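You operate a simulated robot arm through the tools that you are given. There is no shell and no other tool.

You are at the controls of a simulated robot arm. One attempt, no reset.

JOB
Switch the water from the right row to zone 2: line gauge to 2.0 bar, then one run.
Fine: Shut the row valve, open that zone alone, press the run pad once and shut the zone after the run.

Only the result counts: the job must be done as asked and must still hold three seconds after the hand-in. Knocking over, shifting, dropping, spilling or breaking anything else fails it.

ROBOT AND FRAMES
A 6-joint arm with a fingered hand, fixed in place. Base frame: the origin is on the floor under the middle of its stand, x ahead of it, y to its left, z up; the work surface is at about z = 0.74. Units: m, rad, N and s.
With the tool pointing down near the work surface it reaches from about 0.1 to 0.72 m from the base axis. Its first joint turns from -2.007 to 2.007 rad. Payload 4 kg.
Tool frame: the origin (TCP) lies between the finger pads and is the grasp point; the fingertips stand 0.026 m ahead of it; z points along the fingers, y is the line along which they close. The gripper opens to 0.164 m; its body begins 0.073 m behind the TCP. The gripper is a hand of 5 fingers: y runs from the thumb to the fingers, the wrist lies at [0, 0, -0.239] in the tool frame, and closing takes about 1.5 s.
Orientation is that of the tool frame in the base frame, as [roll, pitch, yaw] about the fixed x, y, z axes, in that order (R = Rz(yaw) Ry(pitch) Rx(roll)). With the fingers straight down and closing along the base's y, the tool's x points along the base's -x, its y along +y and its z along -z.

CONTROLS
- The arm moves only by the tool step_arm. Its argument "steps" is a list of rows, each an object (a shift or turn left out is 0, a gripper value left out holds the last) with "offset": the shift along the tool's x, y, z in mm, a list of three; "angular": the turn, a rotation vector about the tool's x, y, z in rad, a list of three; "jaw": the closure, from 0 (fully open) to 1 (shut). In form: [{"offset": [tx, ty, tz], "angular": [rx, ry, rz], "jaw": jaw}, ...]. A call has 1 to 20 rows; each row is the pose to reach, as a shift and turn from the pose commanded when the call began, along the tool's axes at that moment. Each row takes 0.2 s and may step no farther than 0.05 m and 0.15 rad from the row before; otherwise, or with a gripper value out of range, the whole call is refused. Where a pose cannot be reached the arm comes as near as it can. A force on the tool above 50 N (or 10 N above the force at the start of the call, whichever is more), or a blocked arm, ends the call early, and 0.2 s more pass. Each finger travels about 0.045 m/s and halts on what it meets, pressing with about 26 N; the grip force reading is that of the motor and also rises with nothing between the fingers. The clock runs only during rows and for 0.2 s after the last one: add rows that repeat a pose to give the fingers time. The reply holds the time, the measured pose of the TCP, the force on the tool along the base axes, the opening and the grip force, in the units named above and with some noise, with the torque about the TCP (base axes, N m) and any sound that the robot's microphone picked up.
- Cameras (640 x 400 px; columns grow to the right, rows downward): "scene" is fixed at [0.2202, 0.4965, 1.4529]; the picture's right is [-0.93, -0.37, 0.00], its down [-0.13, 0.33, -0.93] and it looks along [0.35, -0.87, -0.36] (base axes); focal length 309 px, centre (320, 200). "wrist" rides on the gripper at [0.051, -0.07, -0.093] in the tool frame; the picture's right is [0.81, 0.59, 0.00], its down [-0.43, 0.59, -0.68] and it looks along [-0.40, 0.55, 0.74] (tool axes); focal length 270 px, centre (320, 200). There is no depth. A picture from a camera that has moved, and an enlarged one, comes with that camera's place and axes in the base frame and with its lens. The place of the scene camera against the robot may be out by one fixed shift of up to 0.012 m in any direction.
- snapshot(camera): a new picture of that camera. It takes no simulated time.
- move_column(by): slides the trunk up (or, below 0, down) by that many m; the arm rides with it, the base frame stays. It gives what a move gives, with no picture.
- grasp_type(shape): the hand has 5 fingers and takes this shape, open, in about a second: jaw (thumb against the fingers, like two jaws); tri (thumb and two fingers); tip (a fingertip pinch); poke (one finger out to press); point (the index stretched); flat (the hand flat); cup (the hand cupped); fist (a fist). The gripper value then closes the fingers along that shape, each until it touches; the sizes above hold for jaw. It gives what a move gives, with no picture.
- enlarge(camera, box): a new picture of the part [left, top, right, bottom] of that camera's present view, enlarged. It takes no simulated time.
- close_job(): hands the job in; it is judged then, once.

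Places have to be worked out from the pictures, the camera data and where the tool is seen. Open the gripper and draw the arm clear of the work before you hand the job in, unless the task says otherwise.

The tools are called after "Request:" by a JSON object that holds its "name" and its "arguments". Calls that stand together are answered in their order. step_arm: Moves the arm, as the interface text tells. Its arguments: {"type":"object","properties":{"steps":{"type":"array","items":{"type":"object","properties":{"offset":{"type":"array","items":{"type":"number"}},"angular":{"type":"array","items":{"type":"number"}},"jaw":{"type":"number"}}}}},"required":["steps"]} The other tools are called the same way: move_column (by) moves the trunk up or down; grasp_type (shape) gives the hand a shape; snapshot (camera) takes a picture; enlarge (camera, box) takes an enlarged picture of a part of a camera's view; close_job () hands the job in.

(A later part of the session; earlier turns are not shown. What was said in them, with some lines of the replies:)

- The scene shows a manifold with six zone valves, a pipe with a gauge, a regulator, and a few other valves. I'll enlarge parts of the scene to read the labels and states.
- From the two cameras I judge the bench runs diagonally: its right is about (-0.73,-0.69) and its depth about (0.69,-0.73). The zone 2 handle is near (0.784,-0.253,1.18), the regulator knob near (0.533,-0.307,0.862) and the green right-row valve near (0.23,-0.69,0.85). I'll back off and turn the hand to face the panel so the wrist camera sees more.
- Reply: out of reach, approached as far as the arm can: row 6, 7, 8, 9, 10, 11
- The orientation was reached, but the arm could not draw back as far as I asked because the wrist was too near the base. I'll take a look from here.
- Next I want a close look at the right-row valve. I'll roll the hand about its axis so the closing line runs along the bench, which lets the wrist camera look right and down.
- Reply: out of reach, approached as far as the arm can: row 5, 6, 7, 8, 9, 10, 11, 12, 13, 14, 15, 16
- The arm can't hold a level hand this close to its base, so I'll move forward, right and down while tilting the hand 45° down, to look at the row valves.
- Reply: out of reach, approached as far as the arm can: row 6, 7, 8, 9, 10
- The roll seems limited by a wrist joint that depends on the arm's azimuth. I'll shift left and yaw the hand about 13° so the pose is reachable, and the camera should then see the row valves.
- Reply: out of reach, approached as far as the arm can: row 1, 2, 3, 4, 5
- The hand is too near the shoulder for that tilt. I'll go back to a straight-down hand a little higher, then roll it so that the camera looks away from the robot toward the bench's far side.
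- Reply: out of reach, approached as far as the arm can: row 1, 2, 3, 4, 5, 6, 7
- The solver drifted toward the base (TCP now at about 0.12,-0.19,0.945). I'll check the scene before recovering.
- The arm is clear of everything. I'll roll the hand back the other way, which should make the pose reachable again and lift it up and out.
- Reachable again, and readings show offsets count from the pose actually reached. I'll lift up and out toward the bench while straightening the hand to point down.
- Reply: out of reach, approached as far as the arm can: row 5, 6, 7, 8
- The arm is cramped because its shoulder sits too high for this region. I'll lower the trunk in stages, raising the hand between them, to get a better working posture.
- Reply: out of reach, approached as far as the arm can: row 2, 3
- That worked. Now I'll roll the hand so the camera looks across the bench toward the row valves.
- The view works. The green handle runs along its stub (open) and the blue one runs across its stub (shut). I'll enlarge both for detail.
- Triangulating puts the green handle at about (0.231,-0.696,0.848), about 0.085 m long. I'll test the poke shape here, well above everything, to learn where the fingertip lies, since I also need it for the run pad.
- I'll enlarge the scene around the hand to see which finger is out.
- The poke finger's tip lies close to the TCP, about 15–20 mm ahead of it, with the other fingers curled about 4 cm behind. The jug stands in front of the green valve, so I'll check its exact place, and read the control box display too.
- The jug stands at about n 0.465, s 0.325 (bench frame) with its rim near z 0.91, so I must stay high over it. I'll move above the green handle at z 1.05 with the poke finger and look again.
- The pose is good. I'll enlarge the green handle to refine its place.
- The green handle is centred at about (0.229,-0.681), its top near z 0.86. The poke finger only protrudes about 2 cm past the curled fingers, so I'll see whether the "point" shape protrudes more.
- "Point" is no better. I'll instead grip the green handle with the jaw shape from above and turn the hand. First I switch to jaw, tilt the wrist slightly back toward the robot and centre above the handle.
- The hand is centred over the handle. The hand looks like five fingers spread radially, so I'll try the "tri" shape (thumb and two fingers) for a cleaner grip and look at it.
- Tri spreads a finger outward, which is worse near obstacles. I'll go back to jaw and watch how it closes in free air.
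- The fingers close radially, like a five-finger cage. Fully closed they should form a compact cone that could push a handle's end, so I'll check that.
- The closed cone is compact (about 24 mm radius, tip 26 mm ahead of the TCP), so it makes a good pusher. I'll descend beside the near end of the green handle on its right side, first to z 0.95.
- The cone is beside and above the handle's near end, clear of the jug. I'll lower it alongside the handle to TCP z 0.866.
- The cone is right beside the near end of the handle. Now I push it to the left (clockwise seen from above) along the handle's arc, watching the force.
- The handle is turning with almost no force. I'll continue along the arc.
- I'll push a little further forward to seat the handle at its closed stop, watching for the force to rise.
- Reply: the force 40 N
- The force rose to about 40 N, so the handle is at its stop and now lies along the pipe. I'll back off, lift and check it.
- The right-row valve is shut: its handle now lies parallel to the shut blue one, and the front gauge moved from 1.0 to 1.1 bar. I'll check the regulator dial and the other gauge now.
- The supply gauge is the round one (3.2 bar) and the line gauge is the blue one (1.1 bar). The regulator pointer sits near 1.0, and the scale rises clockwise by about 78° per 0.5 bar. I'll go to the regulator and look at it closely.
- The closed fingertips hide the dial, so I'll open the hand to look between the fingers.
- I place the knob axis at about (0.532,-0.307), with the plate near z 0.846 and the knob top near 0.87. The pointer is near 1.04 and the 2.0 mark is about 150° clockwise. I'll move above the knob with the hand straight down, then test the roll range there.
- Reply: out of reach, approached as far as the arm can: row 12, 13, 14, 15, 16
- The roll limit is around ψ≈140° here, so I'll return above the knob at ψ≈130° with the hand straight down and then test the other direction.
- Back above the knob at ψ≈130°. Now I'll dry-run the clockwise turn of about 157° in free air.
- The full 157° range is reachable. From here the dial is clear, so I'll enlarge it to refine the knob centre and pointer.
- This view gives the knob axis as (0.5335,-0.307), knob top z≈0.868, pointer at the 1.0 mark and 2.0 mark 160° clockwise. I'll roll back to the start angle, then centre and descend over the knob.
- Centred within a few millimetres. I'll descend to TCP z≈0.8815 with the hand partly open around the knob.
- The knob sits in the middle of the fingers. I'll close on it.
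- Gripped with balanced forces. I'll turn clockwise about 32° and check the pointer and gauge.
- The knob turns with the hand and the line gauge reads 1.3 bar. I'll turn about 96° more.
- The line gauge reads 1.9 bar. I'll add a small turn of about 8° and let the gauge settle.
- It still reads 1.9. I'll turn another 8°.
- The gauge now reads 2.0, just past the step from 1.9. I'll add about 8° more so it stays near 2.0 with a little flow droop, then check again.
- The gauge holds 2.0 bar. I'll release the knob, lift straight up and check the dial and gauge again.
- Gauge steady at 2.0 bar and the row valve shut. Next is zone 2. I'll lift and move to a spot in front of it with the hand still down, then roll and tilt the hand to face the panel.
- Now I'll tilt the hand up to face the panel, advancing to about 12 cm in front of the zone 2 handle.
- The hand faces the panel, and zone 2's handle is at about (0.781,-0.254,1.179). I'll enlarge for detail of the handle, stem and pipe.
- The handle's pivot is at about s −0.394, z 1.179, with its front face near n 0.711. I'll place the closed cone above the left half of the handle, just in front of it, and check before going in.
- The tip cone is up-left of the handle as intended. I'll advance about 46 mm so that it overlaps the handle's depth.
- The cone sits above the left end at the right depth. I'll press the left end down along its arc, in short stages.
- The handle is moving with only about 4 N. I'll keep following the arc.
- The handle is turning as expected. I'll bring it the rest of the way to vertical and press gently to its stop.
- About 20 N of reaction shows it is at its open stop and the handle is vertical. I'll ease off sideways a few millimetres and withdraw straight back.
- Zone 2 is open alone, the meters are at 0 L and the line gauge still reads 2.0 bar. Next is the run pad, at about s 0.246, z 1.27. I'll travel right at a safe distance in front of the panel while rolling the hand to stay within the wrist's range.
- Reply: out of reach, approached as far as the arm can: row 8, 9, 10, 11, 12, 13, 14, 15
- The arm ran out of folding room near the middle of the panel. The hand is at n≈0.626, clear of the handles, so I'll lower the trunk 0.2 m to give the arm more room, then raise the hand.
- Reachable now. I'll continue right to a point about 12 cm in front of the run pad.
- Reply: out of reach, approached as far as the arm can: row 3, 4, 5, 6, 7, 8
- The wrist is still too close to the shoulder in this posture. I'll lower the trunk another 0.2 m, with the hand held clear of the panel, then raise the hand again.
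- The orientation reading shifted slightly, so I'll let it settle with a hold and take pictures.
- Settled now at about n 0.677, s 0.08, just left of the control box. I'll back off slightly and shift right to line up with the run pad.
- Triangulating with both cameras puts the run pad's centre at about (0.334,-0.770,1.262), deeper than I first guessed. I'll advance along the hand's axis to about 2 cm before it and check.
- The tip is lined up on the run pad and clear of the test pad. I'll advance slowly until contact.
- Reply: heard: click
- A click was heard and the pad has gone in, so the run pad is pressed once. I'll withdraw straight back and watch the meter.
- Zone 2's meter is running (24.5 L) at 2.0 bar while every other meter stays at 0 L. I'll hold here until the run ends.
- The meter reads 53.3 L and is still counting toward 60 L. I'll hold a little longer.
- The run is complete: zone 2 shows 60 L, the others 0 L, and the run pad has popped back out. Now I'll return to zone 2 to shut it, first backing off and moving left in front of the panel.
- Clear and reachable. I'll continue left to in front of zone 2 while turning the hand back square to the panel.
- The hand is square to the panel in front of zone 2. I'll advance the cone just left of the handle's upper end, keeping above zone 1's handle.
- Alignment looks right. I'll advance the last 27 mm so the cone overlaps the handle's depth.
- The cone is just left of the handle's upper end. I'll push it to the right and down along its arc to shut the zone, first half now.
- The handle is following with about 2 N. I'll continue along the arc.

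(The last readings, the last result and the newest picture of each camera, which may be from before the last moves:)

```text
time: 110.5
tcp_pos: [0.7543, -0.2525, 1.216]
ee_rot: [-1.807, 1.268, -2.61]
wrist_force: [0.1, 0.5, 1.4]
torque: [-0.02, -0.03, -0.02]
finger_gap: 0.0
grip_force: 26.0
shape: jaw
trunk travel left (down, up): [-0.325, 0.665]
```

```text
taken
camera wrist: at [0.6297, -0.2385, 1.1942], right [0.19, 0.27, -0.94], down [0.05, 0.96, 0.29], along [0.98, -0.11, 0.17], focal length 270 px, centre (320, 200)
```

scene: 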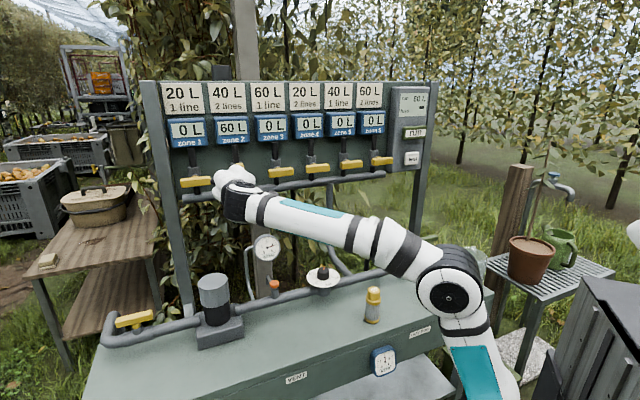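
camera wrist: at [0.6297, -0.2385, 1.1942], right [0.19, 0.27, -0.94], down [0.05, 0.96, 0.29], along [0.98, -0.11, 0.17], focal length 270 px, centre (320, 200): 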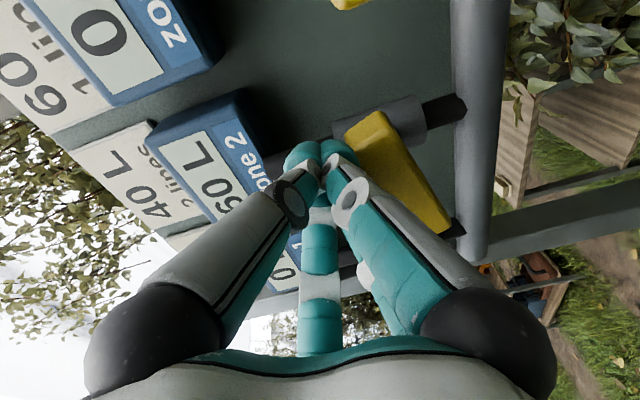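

It's about three-quarters of the way. I'll press the right end down to the closed stop.

Request:
{"name": "step_arm", "arguments": {"steps": [{"offset": [6.1, -6.5, 0], "jaw": 1.0}, {"offset": [9.9, -5.4, 0], "jaw": 1.0}, {"offset": [12.9, -4.5, 0.3], "jaw": 1.0}]}}

Request:
{"name": "snapshot", "arguments": {"camera": "wrist"}}

```text
time: 111.3
tcp_pos: [0.7479, -0.2576, 1.2055]
ee_rot: [-1.808, 1.269, -2.611]
wrist_force: [-1.2, -0.6, 3.0]
torque: [-0.07, 0.01, -0.03]
finger_gap: 0.0
grip_force: 25.9
shape: jaw
trunk travel left (down, up): [-0.325, 0.665]
```

```text
taken
camera wrist: at [0.6238, -0.2439, 1.1834], right [0.19, 0.27, -0.94], down [0.05, 0.96, 0.29], along [0.98, -0.11, 0.17], focal length 270 px, centre (320, 200)
```

wrist: 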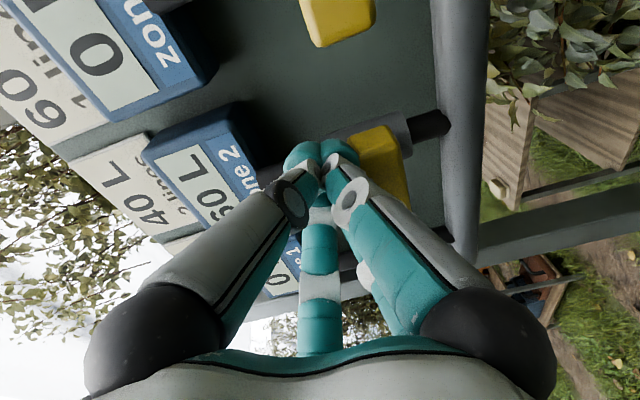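

Only 3 N so far, so it may not be seated. I'll continue pressing down in small steps.

Request:
{"name": "step_arm", "arguments": {"steps": [{"offset": [3.3, 1, 0.2], "jaw": 1.0}, {"offset": [6.7, 2, 0.5], "jaw": 1.0}, {"offset": [9.5, 2.9, 0.7], "jaw": 1.0}]}}

Request:
{"name": "snapshot", "arguments": {"camera": "wrist"}}

```text
time: 112.1
tcp_pos: [0.7438, -0.2556, 1.203]
ee_rot: [-1.776, 1.274, -2.582]
wrist_force: [-1.1, 0.5, 33.4]
torque: [-0.39, -0.2, -0.06]
finger_gap: 0.0
grip_force: 26.1
shape: jaw
trunk travel left (down, up): [-0.325, 0.665]
```

```text
taken
camera wrist: at [0.6204, -0.2423, 1.1792], right [0.2, 0.27, -0.94], down [0.05, 0.96, 0.28], along [0.98, -0.1, 0.18], focal length 270 px, centre (320, 200)
```

wrist: 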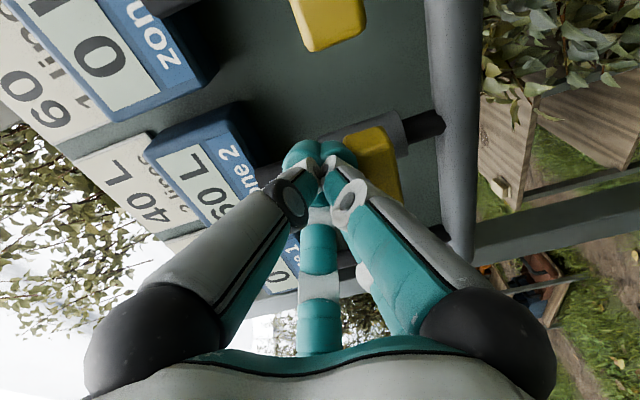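

A 33 N reaction shows it is seated, and the handle lines up with zone 3's shut handle. I'll ease up and withdraw straight back.

Request:
{"name": "step_arm", "arguments": {"steps": [{"offset": [-12, -2, 0], "jaw": 1.0}, {"offset": [-14, -3, -30], "jaw": 1.0}, {"offset": [-14, -3, -65], "jaw": 1.0}, {"offset": [-14, -3, -95], "jaw": 1.0}]}}

Request:
{"name": "snapshot", "arguments": {"camera": "scene"}}

Request:
{"name": "snapshot", "arguments": {"camera": "wrist"}}

```text
time: 113.1
tcp_pos: [0.6872, -0.1917, 1.2154]
ee_rot: [-1.812, 1.267, -2.617]
wrist_force: [0.4, 0.0, -0.1]
torque: [0.01, 0.02, -0.01]
finger_gap: 0.0
grip_force: 26.1
shape: jaw
trunk travel left (down, up): [-0.325, 0.665]
```

```text
taken
```

scene: 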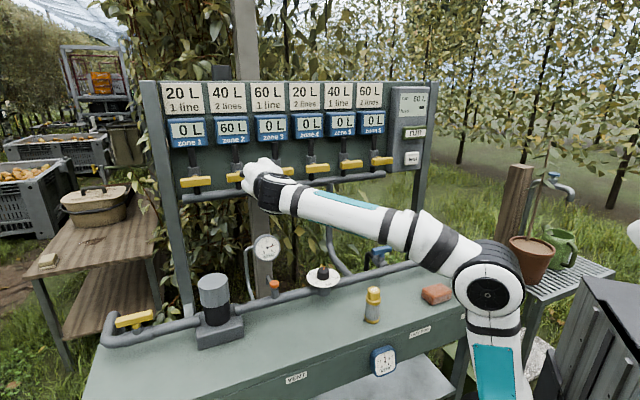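

```text
taken
camera wrist: at [0.5626, -0.1769, 1.1931], right [0.19, 0.27, -0.94], down [0.05, 0.96, 0.29], along [0.98, -0.11, 0.17], focal length 270 px, centre (320, 200)
```

wrist: 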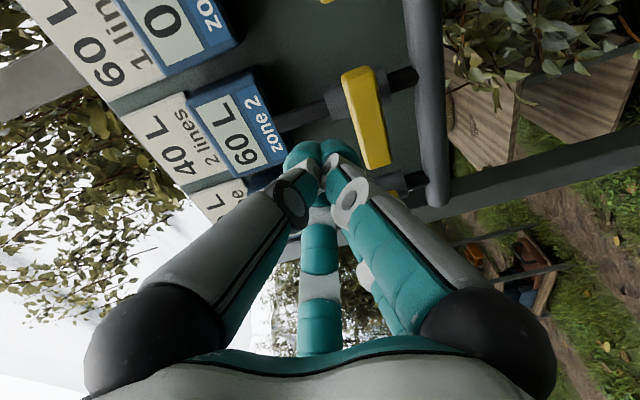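

Zone 2's handle is across its stub again. I'll move the hand right, away from the valve, so the scene camera can confirm everything.

Request:
{"name": "step_arm", "arguments": {"steps": [{"offset": [5, -40, 0], "angular": [0.03, 0.009, 0.002], "jaw": 1.0}, {"offset": [10, -80, 0], "angular": [0.06, 0.018, 0.004], "jaw": 1.0}, {"offset": [15, -120, 0], "angular": [0.09, 0.027, 0.006], "jaw": 1.0}, {"offset": [20, -160, 0], "angular": [0.12, 0.036, 0.008], "jaw": 1.0}, {"offset": [25, -200, 0], "angular": [0.15, 0.045, 0.01], "jaw": 1.0}, {"offset": [31, -240, 0], "angular": [0.18, 0.054, 0.012], "jaw": 1.0}, {"offset": [36, -280, 0], "angular": [0.21, 0.063, 0.014], "jaw": 1.0}, {"offset": [41, -320, 0], "angular": [0.245, 0.074, 0.017], "jaw": 1.0}, {"offset": [46, -357, 0], "angular": [0.275, 0.083, 0.02], "jaw": 1.0}, {"offset": [46, -357, 0], "angular": [0.275, 0.083, 0.02], "jaw": 1.0}]}}

Request:
{"name": "enlarge", "arguments": {"camera": "scene", "box": [160, 80, 300, 200]}}

Request:
{"name": "enlarge", "arguments": {"camera": "scene", "box": [350, 330, 420, 390]}}

Request:
{"name": "snapshot", "arguments": {"camera": "scene"}}

```text
time: 115.3
tcp_pos: [0.428, -0.4381, 1.2749]
ee_rot: [-1.807, 1.269, -2.898]
wrist_force: [-0.1, -0.2, -0.1]
torque: [-0.04, 0.02, 0.02]
finger_gap: 0.0
grip_force: 26.0
shape: jaw
trunk travel left (down, up): [-0.325, 0.665]
```

```text
3.33 times, centred on (230, 140) of scene
camera zoom: at [0.2202, 0.4965, 1.4529], right [-0.93, -0.37, 0.0], down [-0.13, 0.33, -0.93], along [0.35, -0.87, -0.36], focal length 1030 px, centre (620, 400)
```

zoom: 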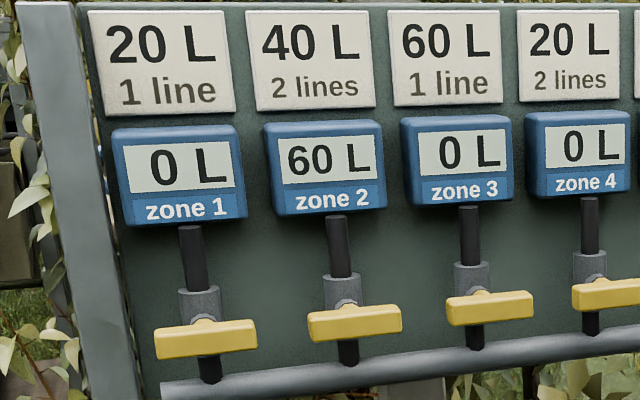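

```text
6.67 times, centred on (385, 360) of scene
camera zoom: at [0.2202, 0.4965, 1.4529], right [-0.93, -0.37, 0.0], down [-0.13, 0.33, -0.93], along [0.35, -0.87, -0.36], focal length 2060 px, centre (-113, -867)
```

zoom: 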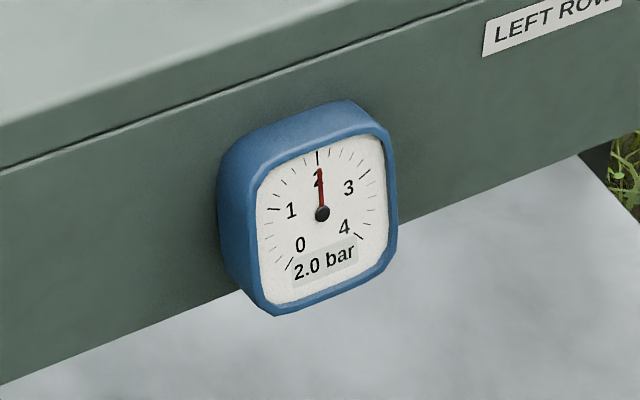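

```text
taken
```

scene: 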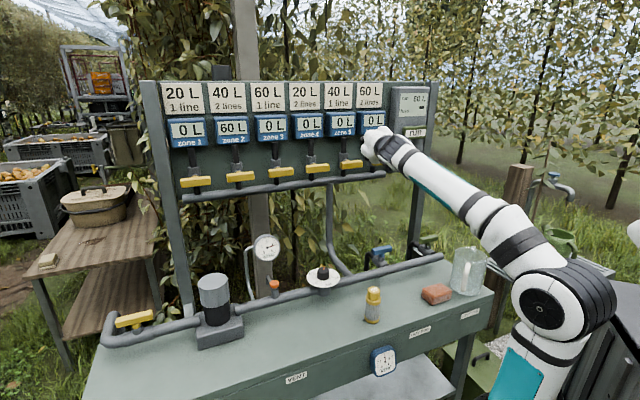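

Everything confirms: zone 2 shut with 60 L, all others 0 L, line gauge 2.0 bar. I'll draw the arm up and back clear of the panel and open the hand.

Request:
{"name": "step_arm", "arguments": {"steps": [{"offset": [-30, 0, -15], "jaw": 1.0}, {"offset": [-65, 0, -30], "jaw": 1.0}, {"offset": [-105, 0, -40], "jaw": 1.0}, {"offset": [-145, 0, -45], "jaw": 0.8}, {"offset": [-180, 0, -50], "jaw": 0.5}, {"offset": [-180, 0, -50], "jaw": 0.2}, {"offset": [-180, 0, -50], "jaw": 0.0}, {"offset": [-180, 0, -50], "jaw": 0.0}, {"offset": [-180, 0, -50], "jaw": 0.0}, {"offset": [-180, 0, -50], "jaw": 0.0}]}}

Request:
{"name": "snapshot", "arguments": {"camera": "scene"}}

Request:
{"name": "enlarge", "arguments": {"camera": "scene", "box": [290, 80, 450, 200]}}

Request:
{"name": "enlarge", "arguments": {"camera": "scene", "box": [300, 220, 500, 330]}}

```text
time: 117.5
tcp_pos: [0.4565, -0.3777, 1.4485]
ee_rot: [-1.807, 1.269, -2.899]
wrist_force: [0.3, -0.3, -0.2]
torque: [-0.01, -0.01, -0.01]
finger_gap: 0.1127
grip_force: 0.1
shape: jaw
trunk travel left (down, up): [-0.325, 0.665]
```

```text
taken
```

scene: 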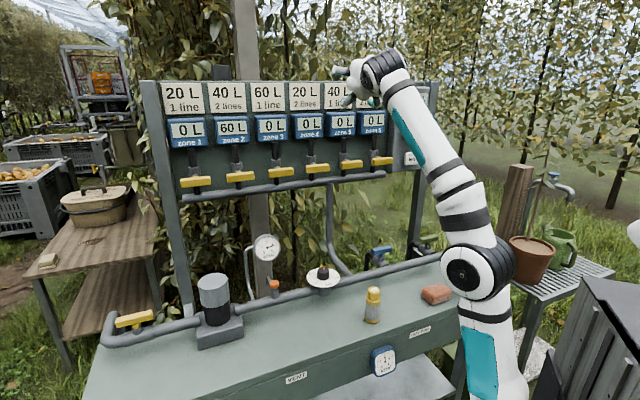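

```text
3.33 times, centred on (370, 140) of scene
camera zoom: at [0.2202, 0.4965, 1.4529], right [-0.93, -0.37, 0.0], down [-0.13, 0.33, -0.93], along [0.35, -0.87, -0.36], focal length 1030 px, centre (153, 400)
```

zoom: 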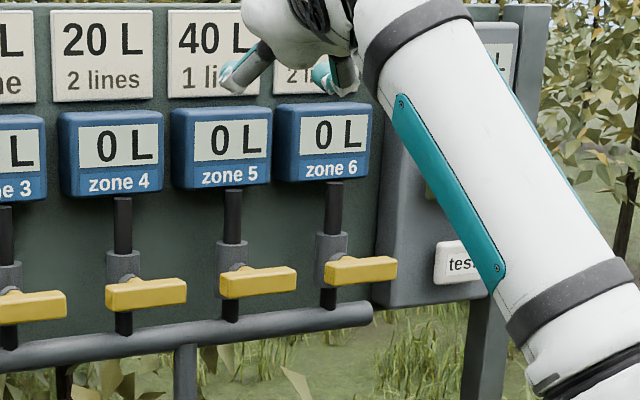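

```text
3.20 times, centred on (400, 275) of scene
camera zoom: at [0.2202, 0.4965, 1.4529], right [-0.93, -0.37, 0.0], down [-0.13, 0.33, -0.93], along [0.35, -0.87, -0.36], focal length 989 px, centre (64, -40)
```

zoom: 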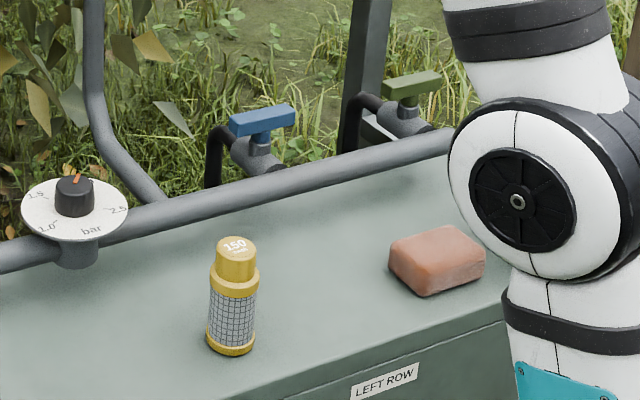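

The valves, dial, bottle and soap are all in order; only the jug is hidden behind the elbow. I'll finish opening the hand and raise the trunk to lift the whole arm clear and reveal the jug.

Request:
{"name": "step_arm", "arguments": {"steps": [{"jaw": 0.0}, {"jaw": 0.0}, {"jaw": 0.0}, {"jaw": 0.0}, {"jaw": 0.0}]}}

Request:
{"name": "move_column", "arguments": {"by": 0.3}}

Request:
{"name": "snapshot", "arguments": {"camera": "scene"}}

Request:
{"name": "enlarge", "arguments": {"camera": "scene", "box": [360, 220, 520, 330]}}

Request:
{"name": "enlarge", "arguments": {"camera": "scene", "box": [350, 330, 420, 390]}}

Request:
{"name": "enlarge", "arguments": {"camera": "scene", "box": [160, 70, 450, 210]}}

```text
time: 118.7
tcp_pos: [0.4559, -0.3791, 1.4478]
ee_rot: [-1.807, 1.269, -2.899]
wrist_force: [0.4, -0.6, 0.4]
torque: [0.0, 0.01, -0.01]
finger_gap: 0.1637
grip_force: 0.1
shape: jaw
trunk travel left (down, up): [-0.325, 0.665]
```

```text
time: 121.7
tcp_pos: [0.4571, -0.3794, 1.7491]
ee_rot: [-1.807, 1.269, -2.901]
wrist_force: [-0.9, 0.1, 0.5]
torque: [0.01, 0.01, -0.01]
finger_gap: 0.1639
grip_force: 0.0
shape: jaw
trunk travel left (down, up): [-0.625, 0.365]
```

```text
taken
```

scene: 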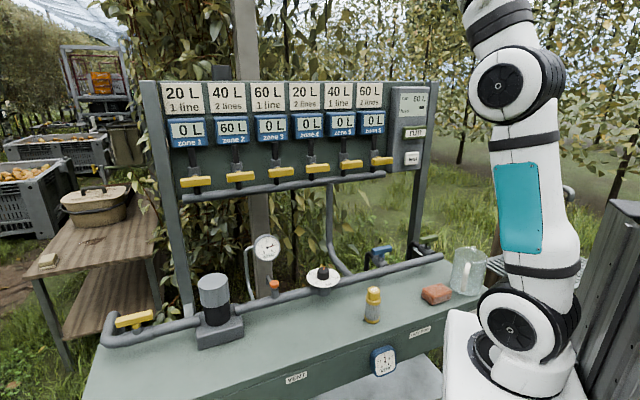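

```text
3.64 times, centred on (440, 275) of scene
camera zoom: at [0.2202, 0.4965, 1.4529], right [-0.93, -0.37, 0.0], down [-0.13, 0.33, -0.93], along [0.35, -0.87, -0.36], focal length 1123 px, centre (-116, -73)
```

zoom: 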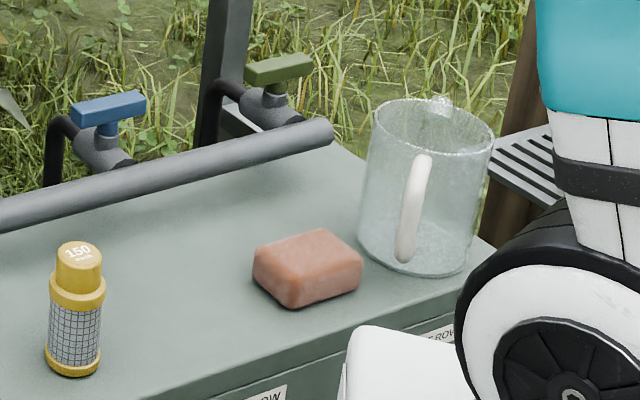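

```text
6.67 times, centred on (385, 360) of scene
camera zoom: at [0.2202, 0.4965, 1.4529], right [-0.93, -0.37, 0.0], down [-0.13, 0.33, -0.93], along [0.35, -0.87, -0.36], focal length 2060 px, centre (-113, -867)
```

zoom: 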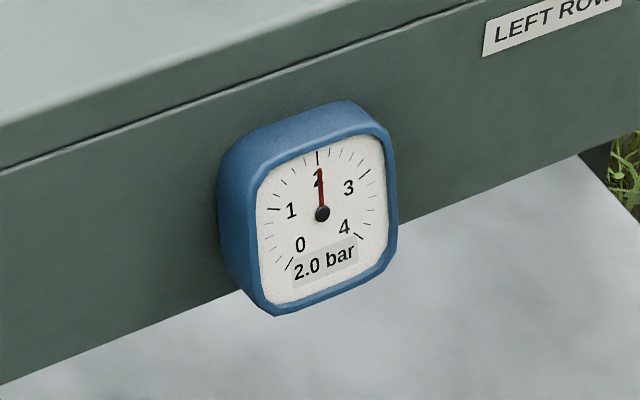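

```text
2.21 times, centred on (305, 140) of scene
camera zoom: at [0.2202, 0.4965, 1.4529], right [-0.93, -0.37, 0.0], down [-0.13, 0.33, -0.93], along [0.35, -0.87, -0.36], focal length 682 px, centre (353, 332)
```

zoom: 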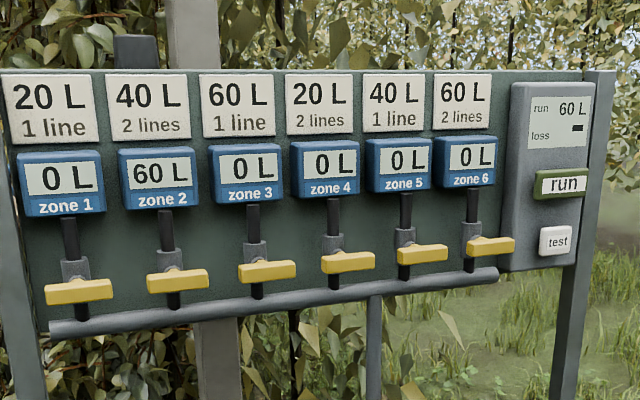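

The jug, soap and bottle are undisturbed. The right-row valve and all six zones are shut, zone 2 got 60 L in its one run, and the line gauge reads 2.0 bar. The arm is clear with the hand open, so I hand the job in.

Request:
{"name": "close_job", "arguments": {}}

```text
The job is handed in.
```

I switched the water from the right row to zone 2, gave it one run at 2.0 bar, and handed the job in.

- **Right row:** the green valve is shut and seated against its stop.
- **Line gauge:** it read 2.0 bar before the run, during it and at the end, with the regulator pointer just short of its 2.0 mark.
- **Run:** I pressed the run pad once, with one click heard. Zone 2's meter stopped at 60 L and every other zone stayed at 0 L. The panel sets each run at 60 L, but zone 2's card says 40 L. I did the single full run you asked for and did not cut it short.
- **Zone 2:** it was the only zone open during the run, and it has been shut again since.

The jug, soap and bottle on the bench are undisturbed. The arm is drawn clear with the hand open.
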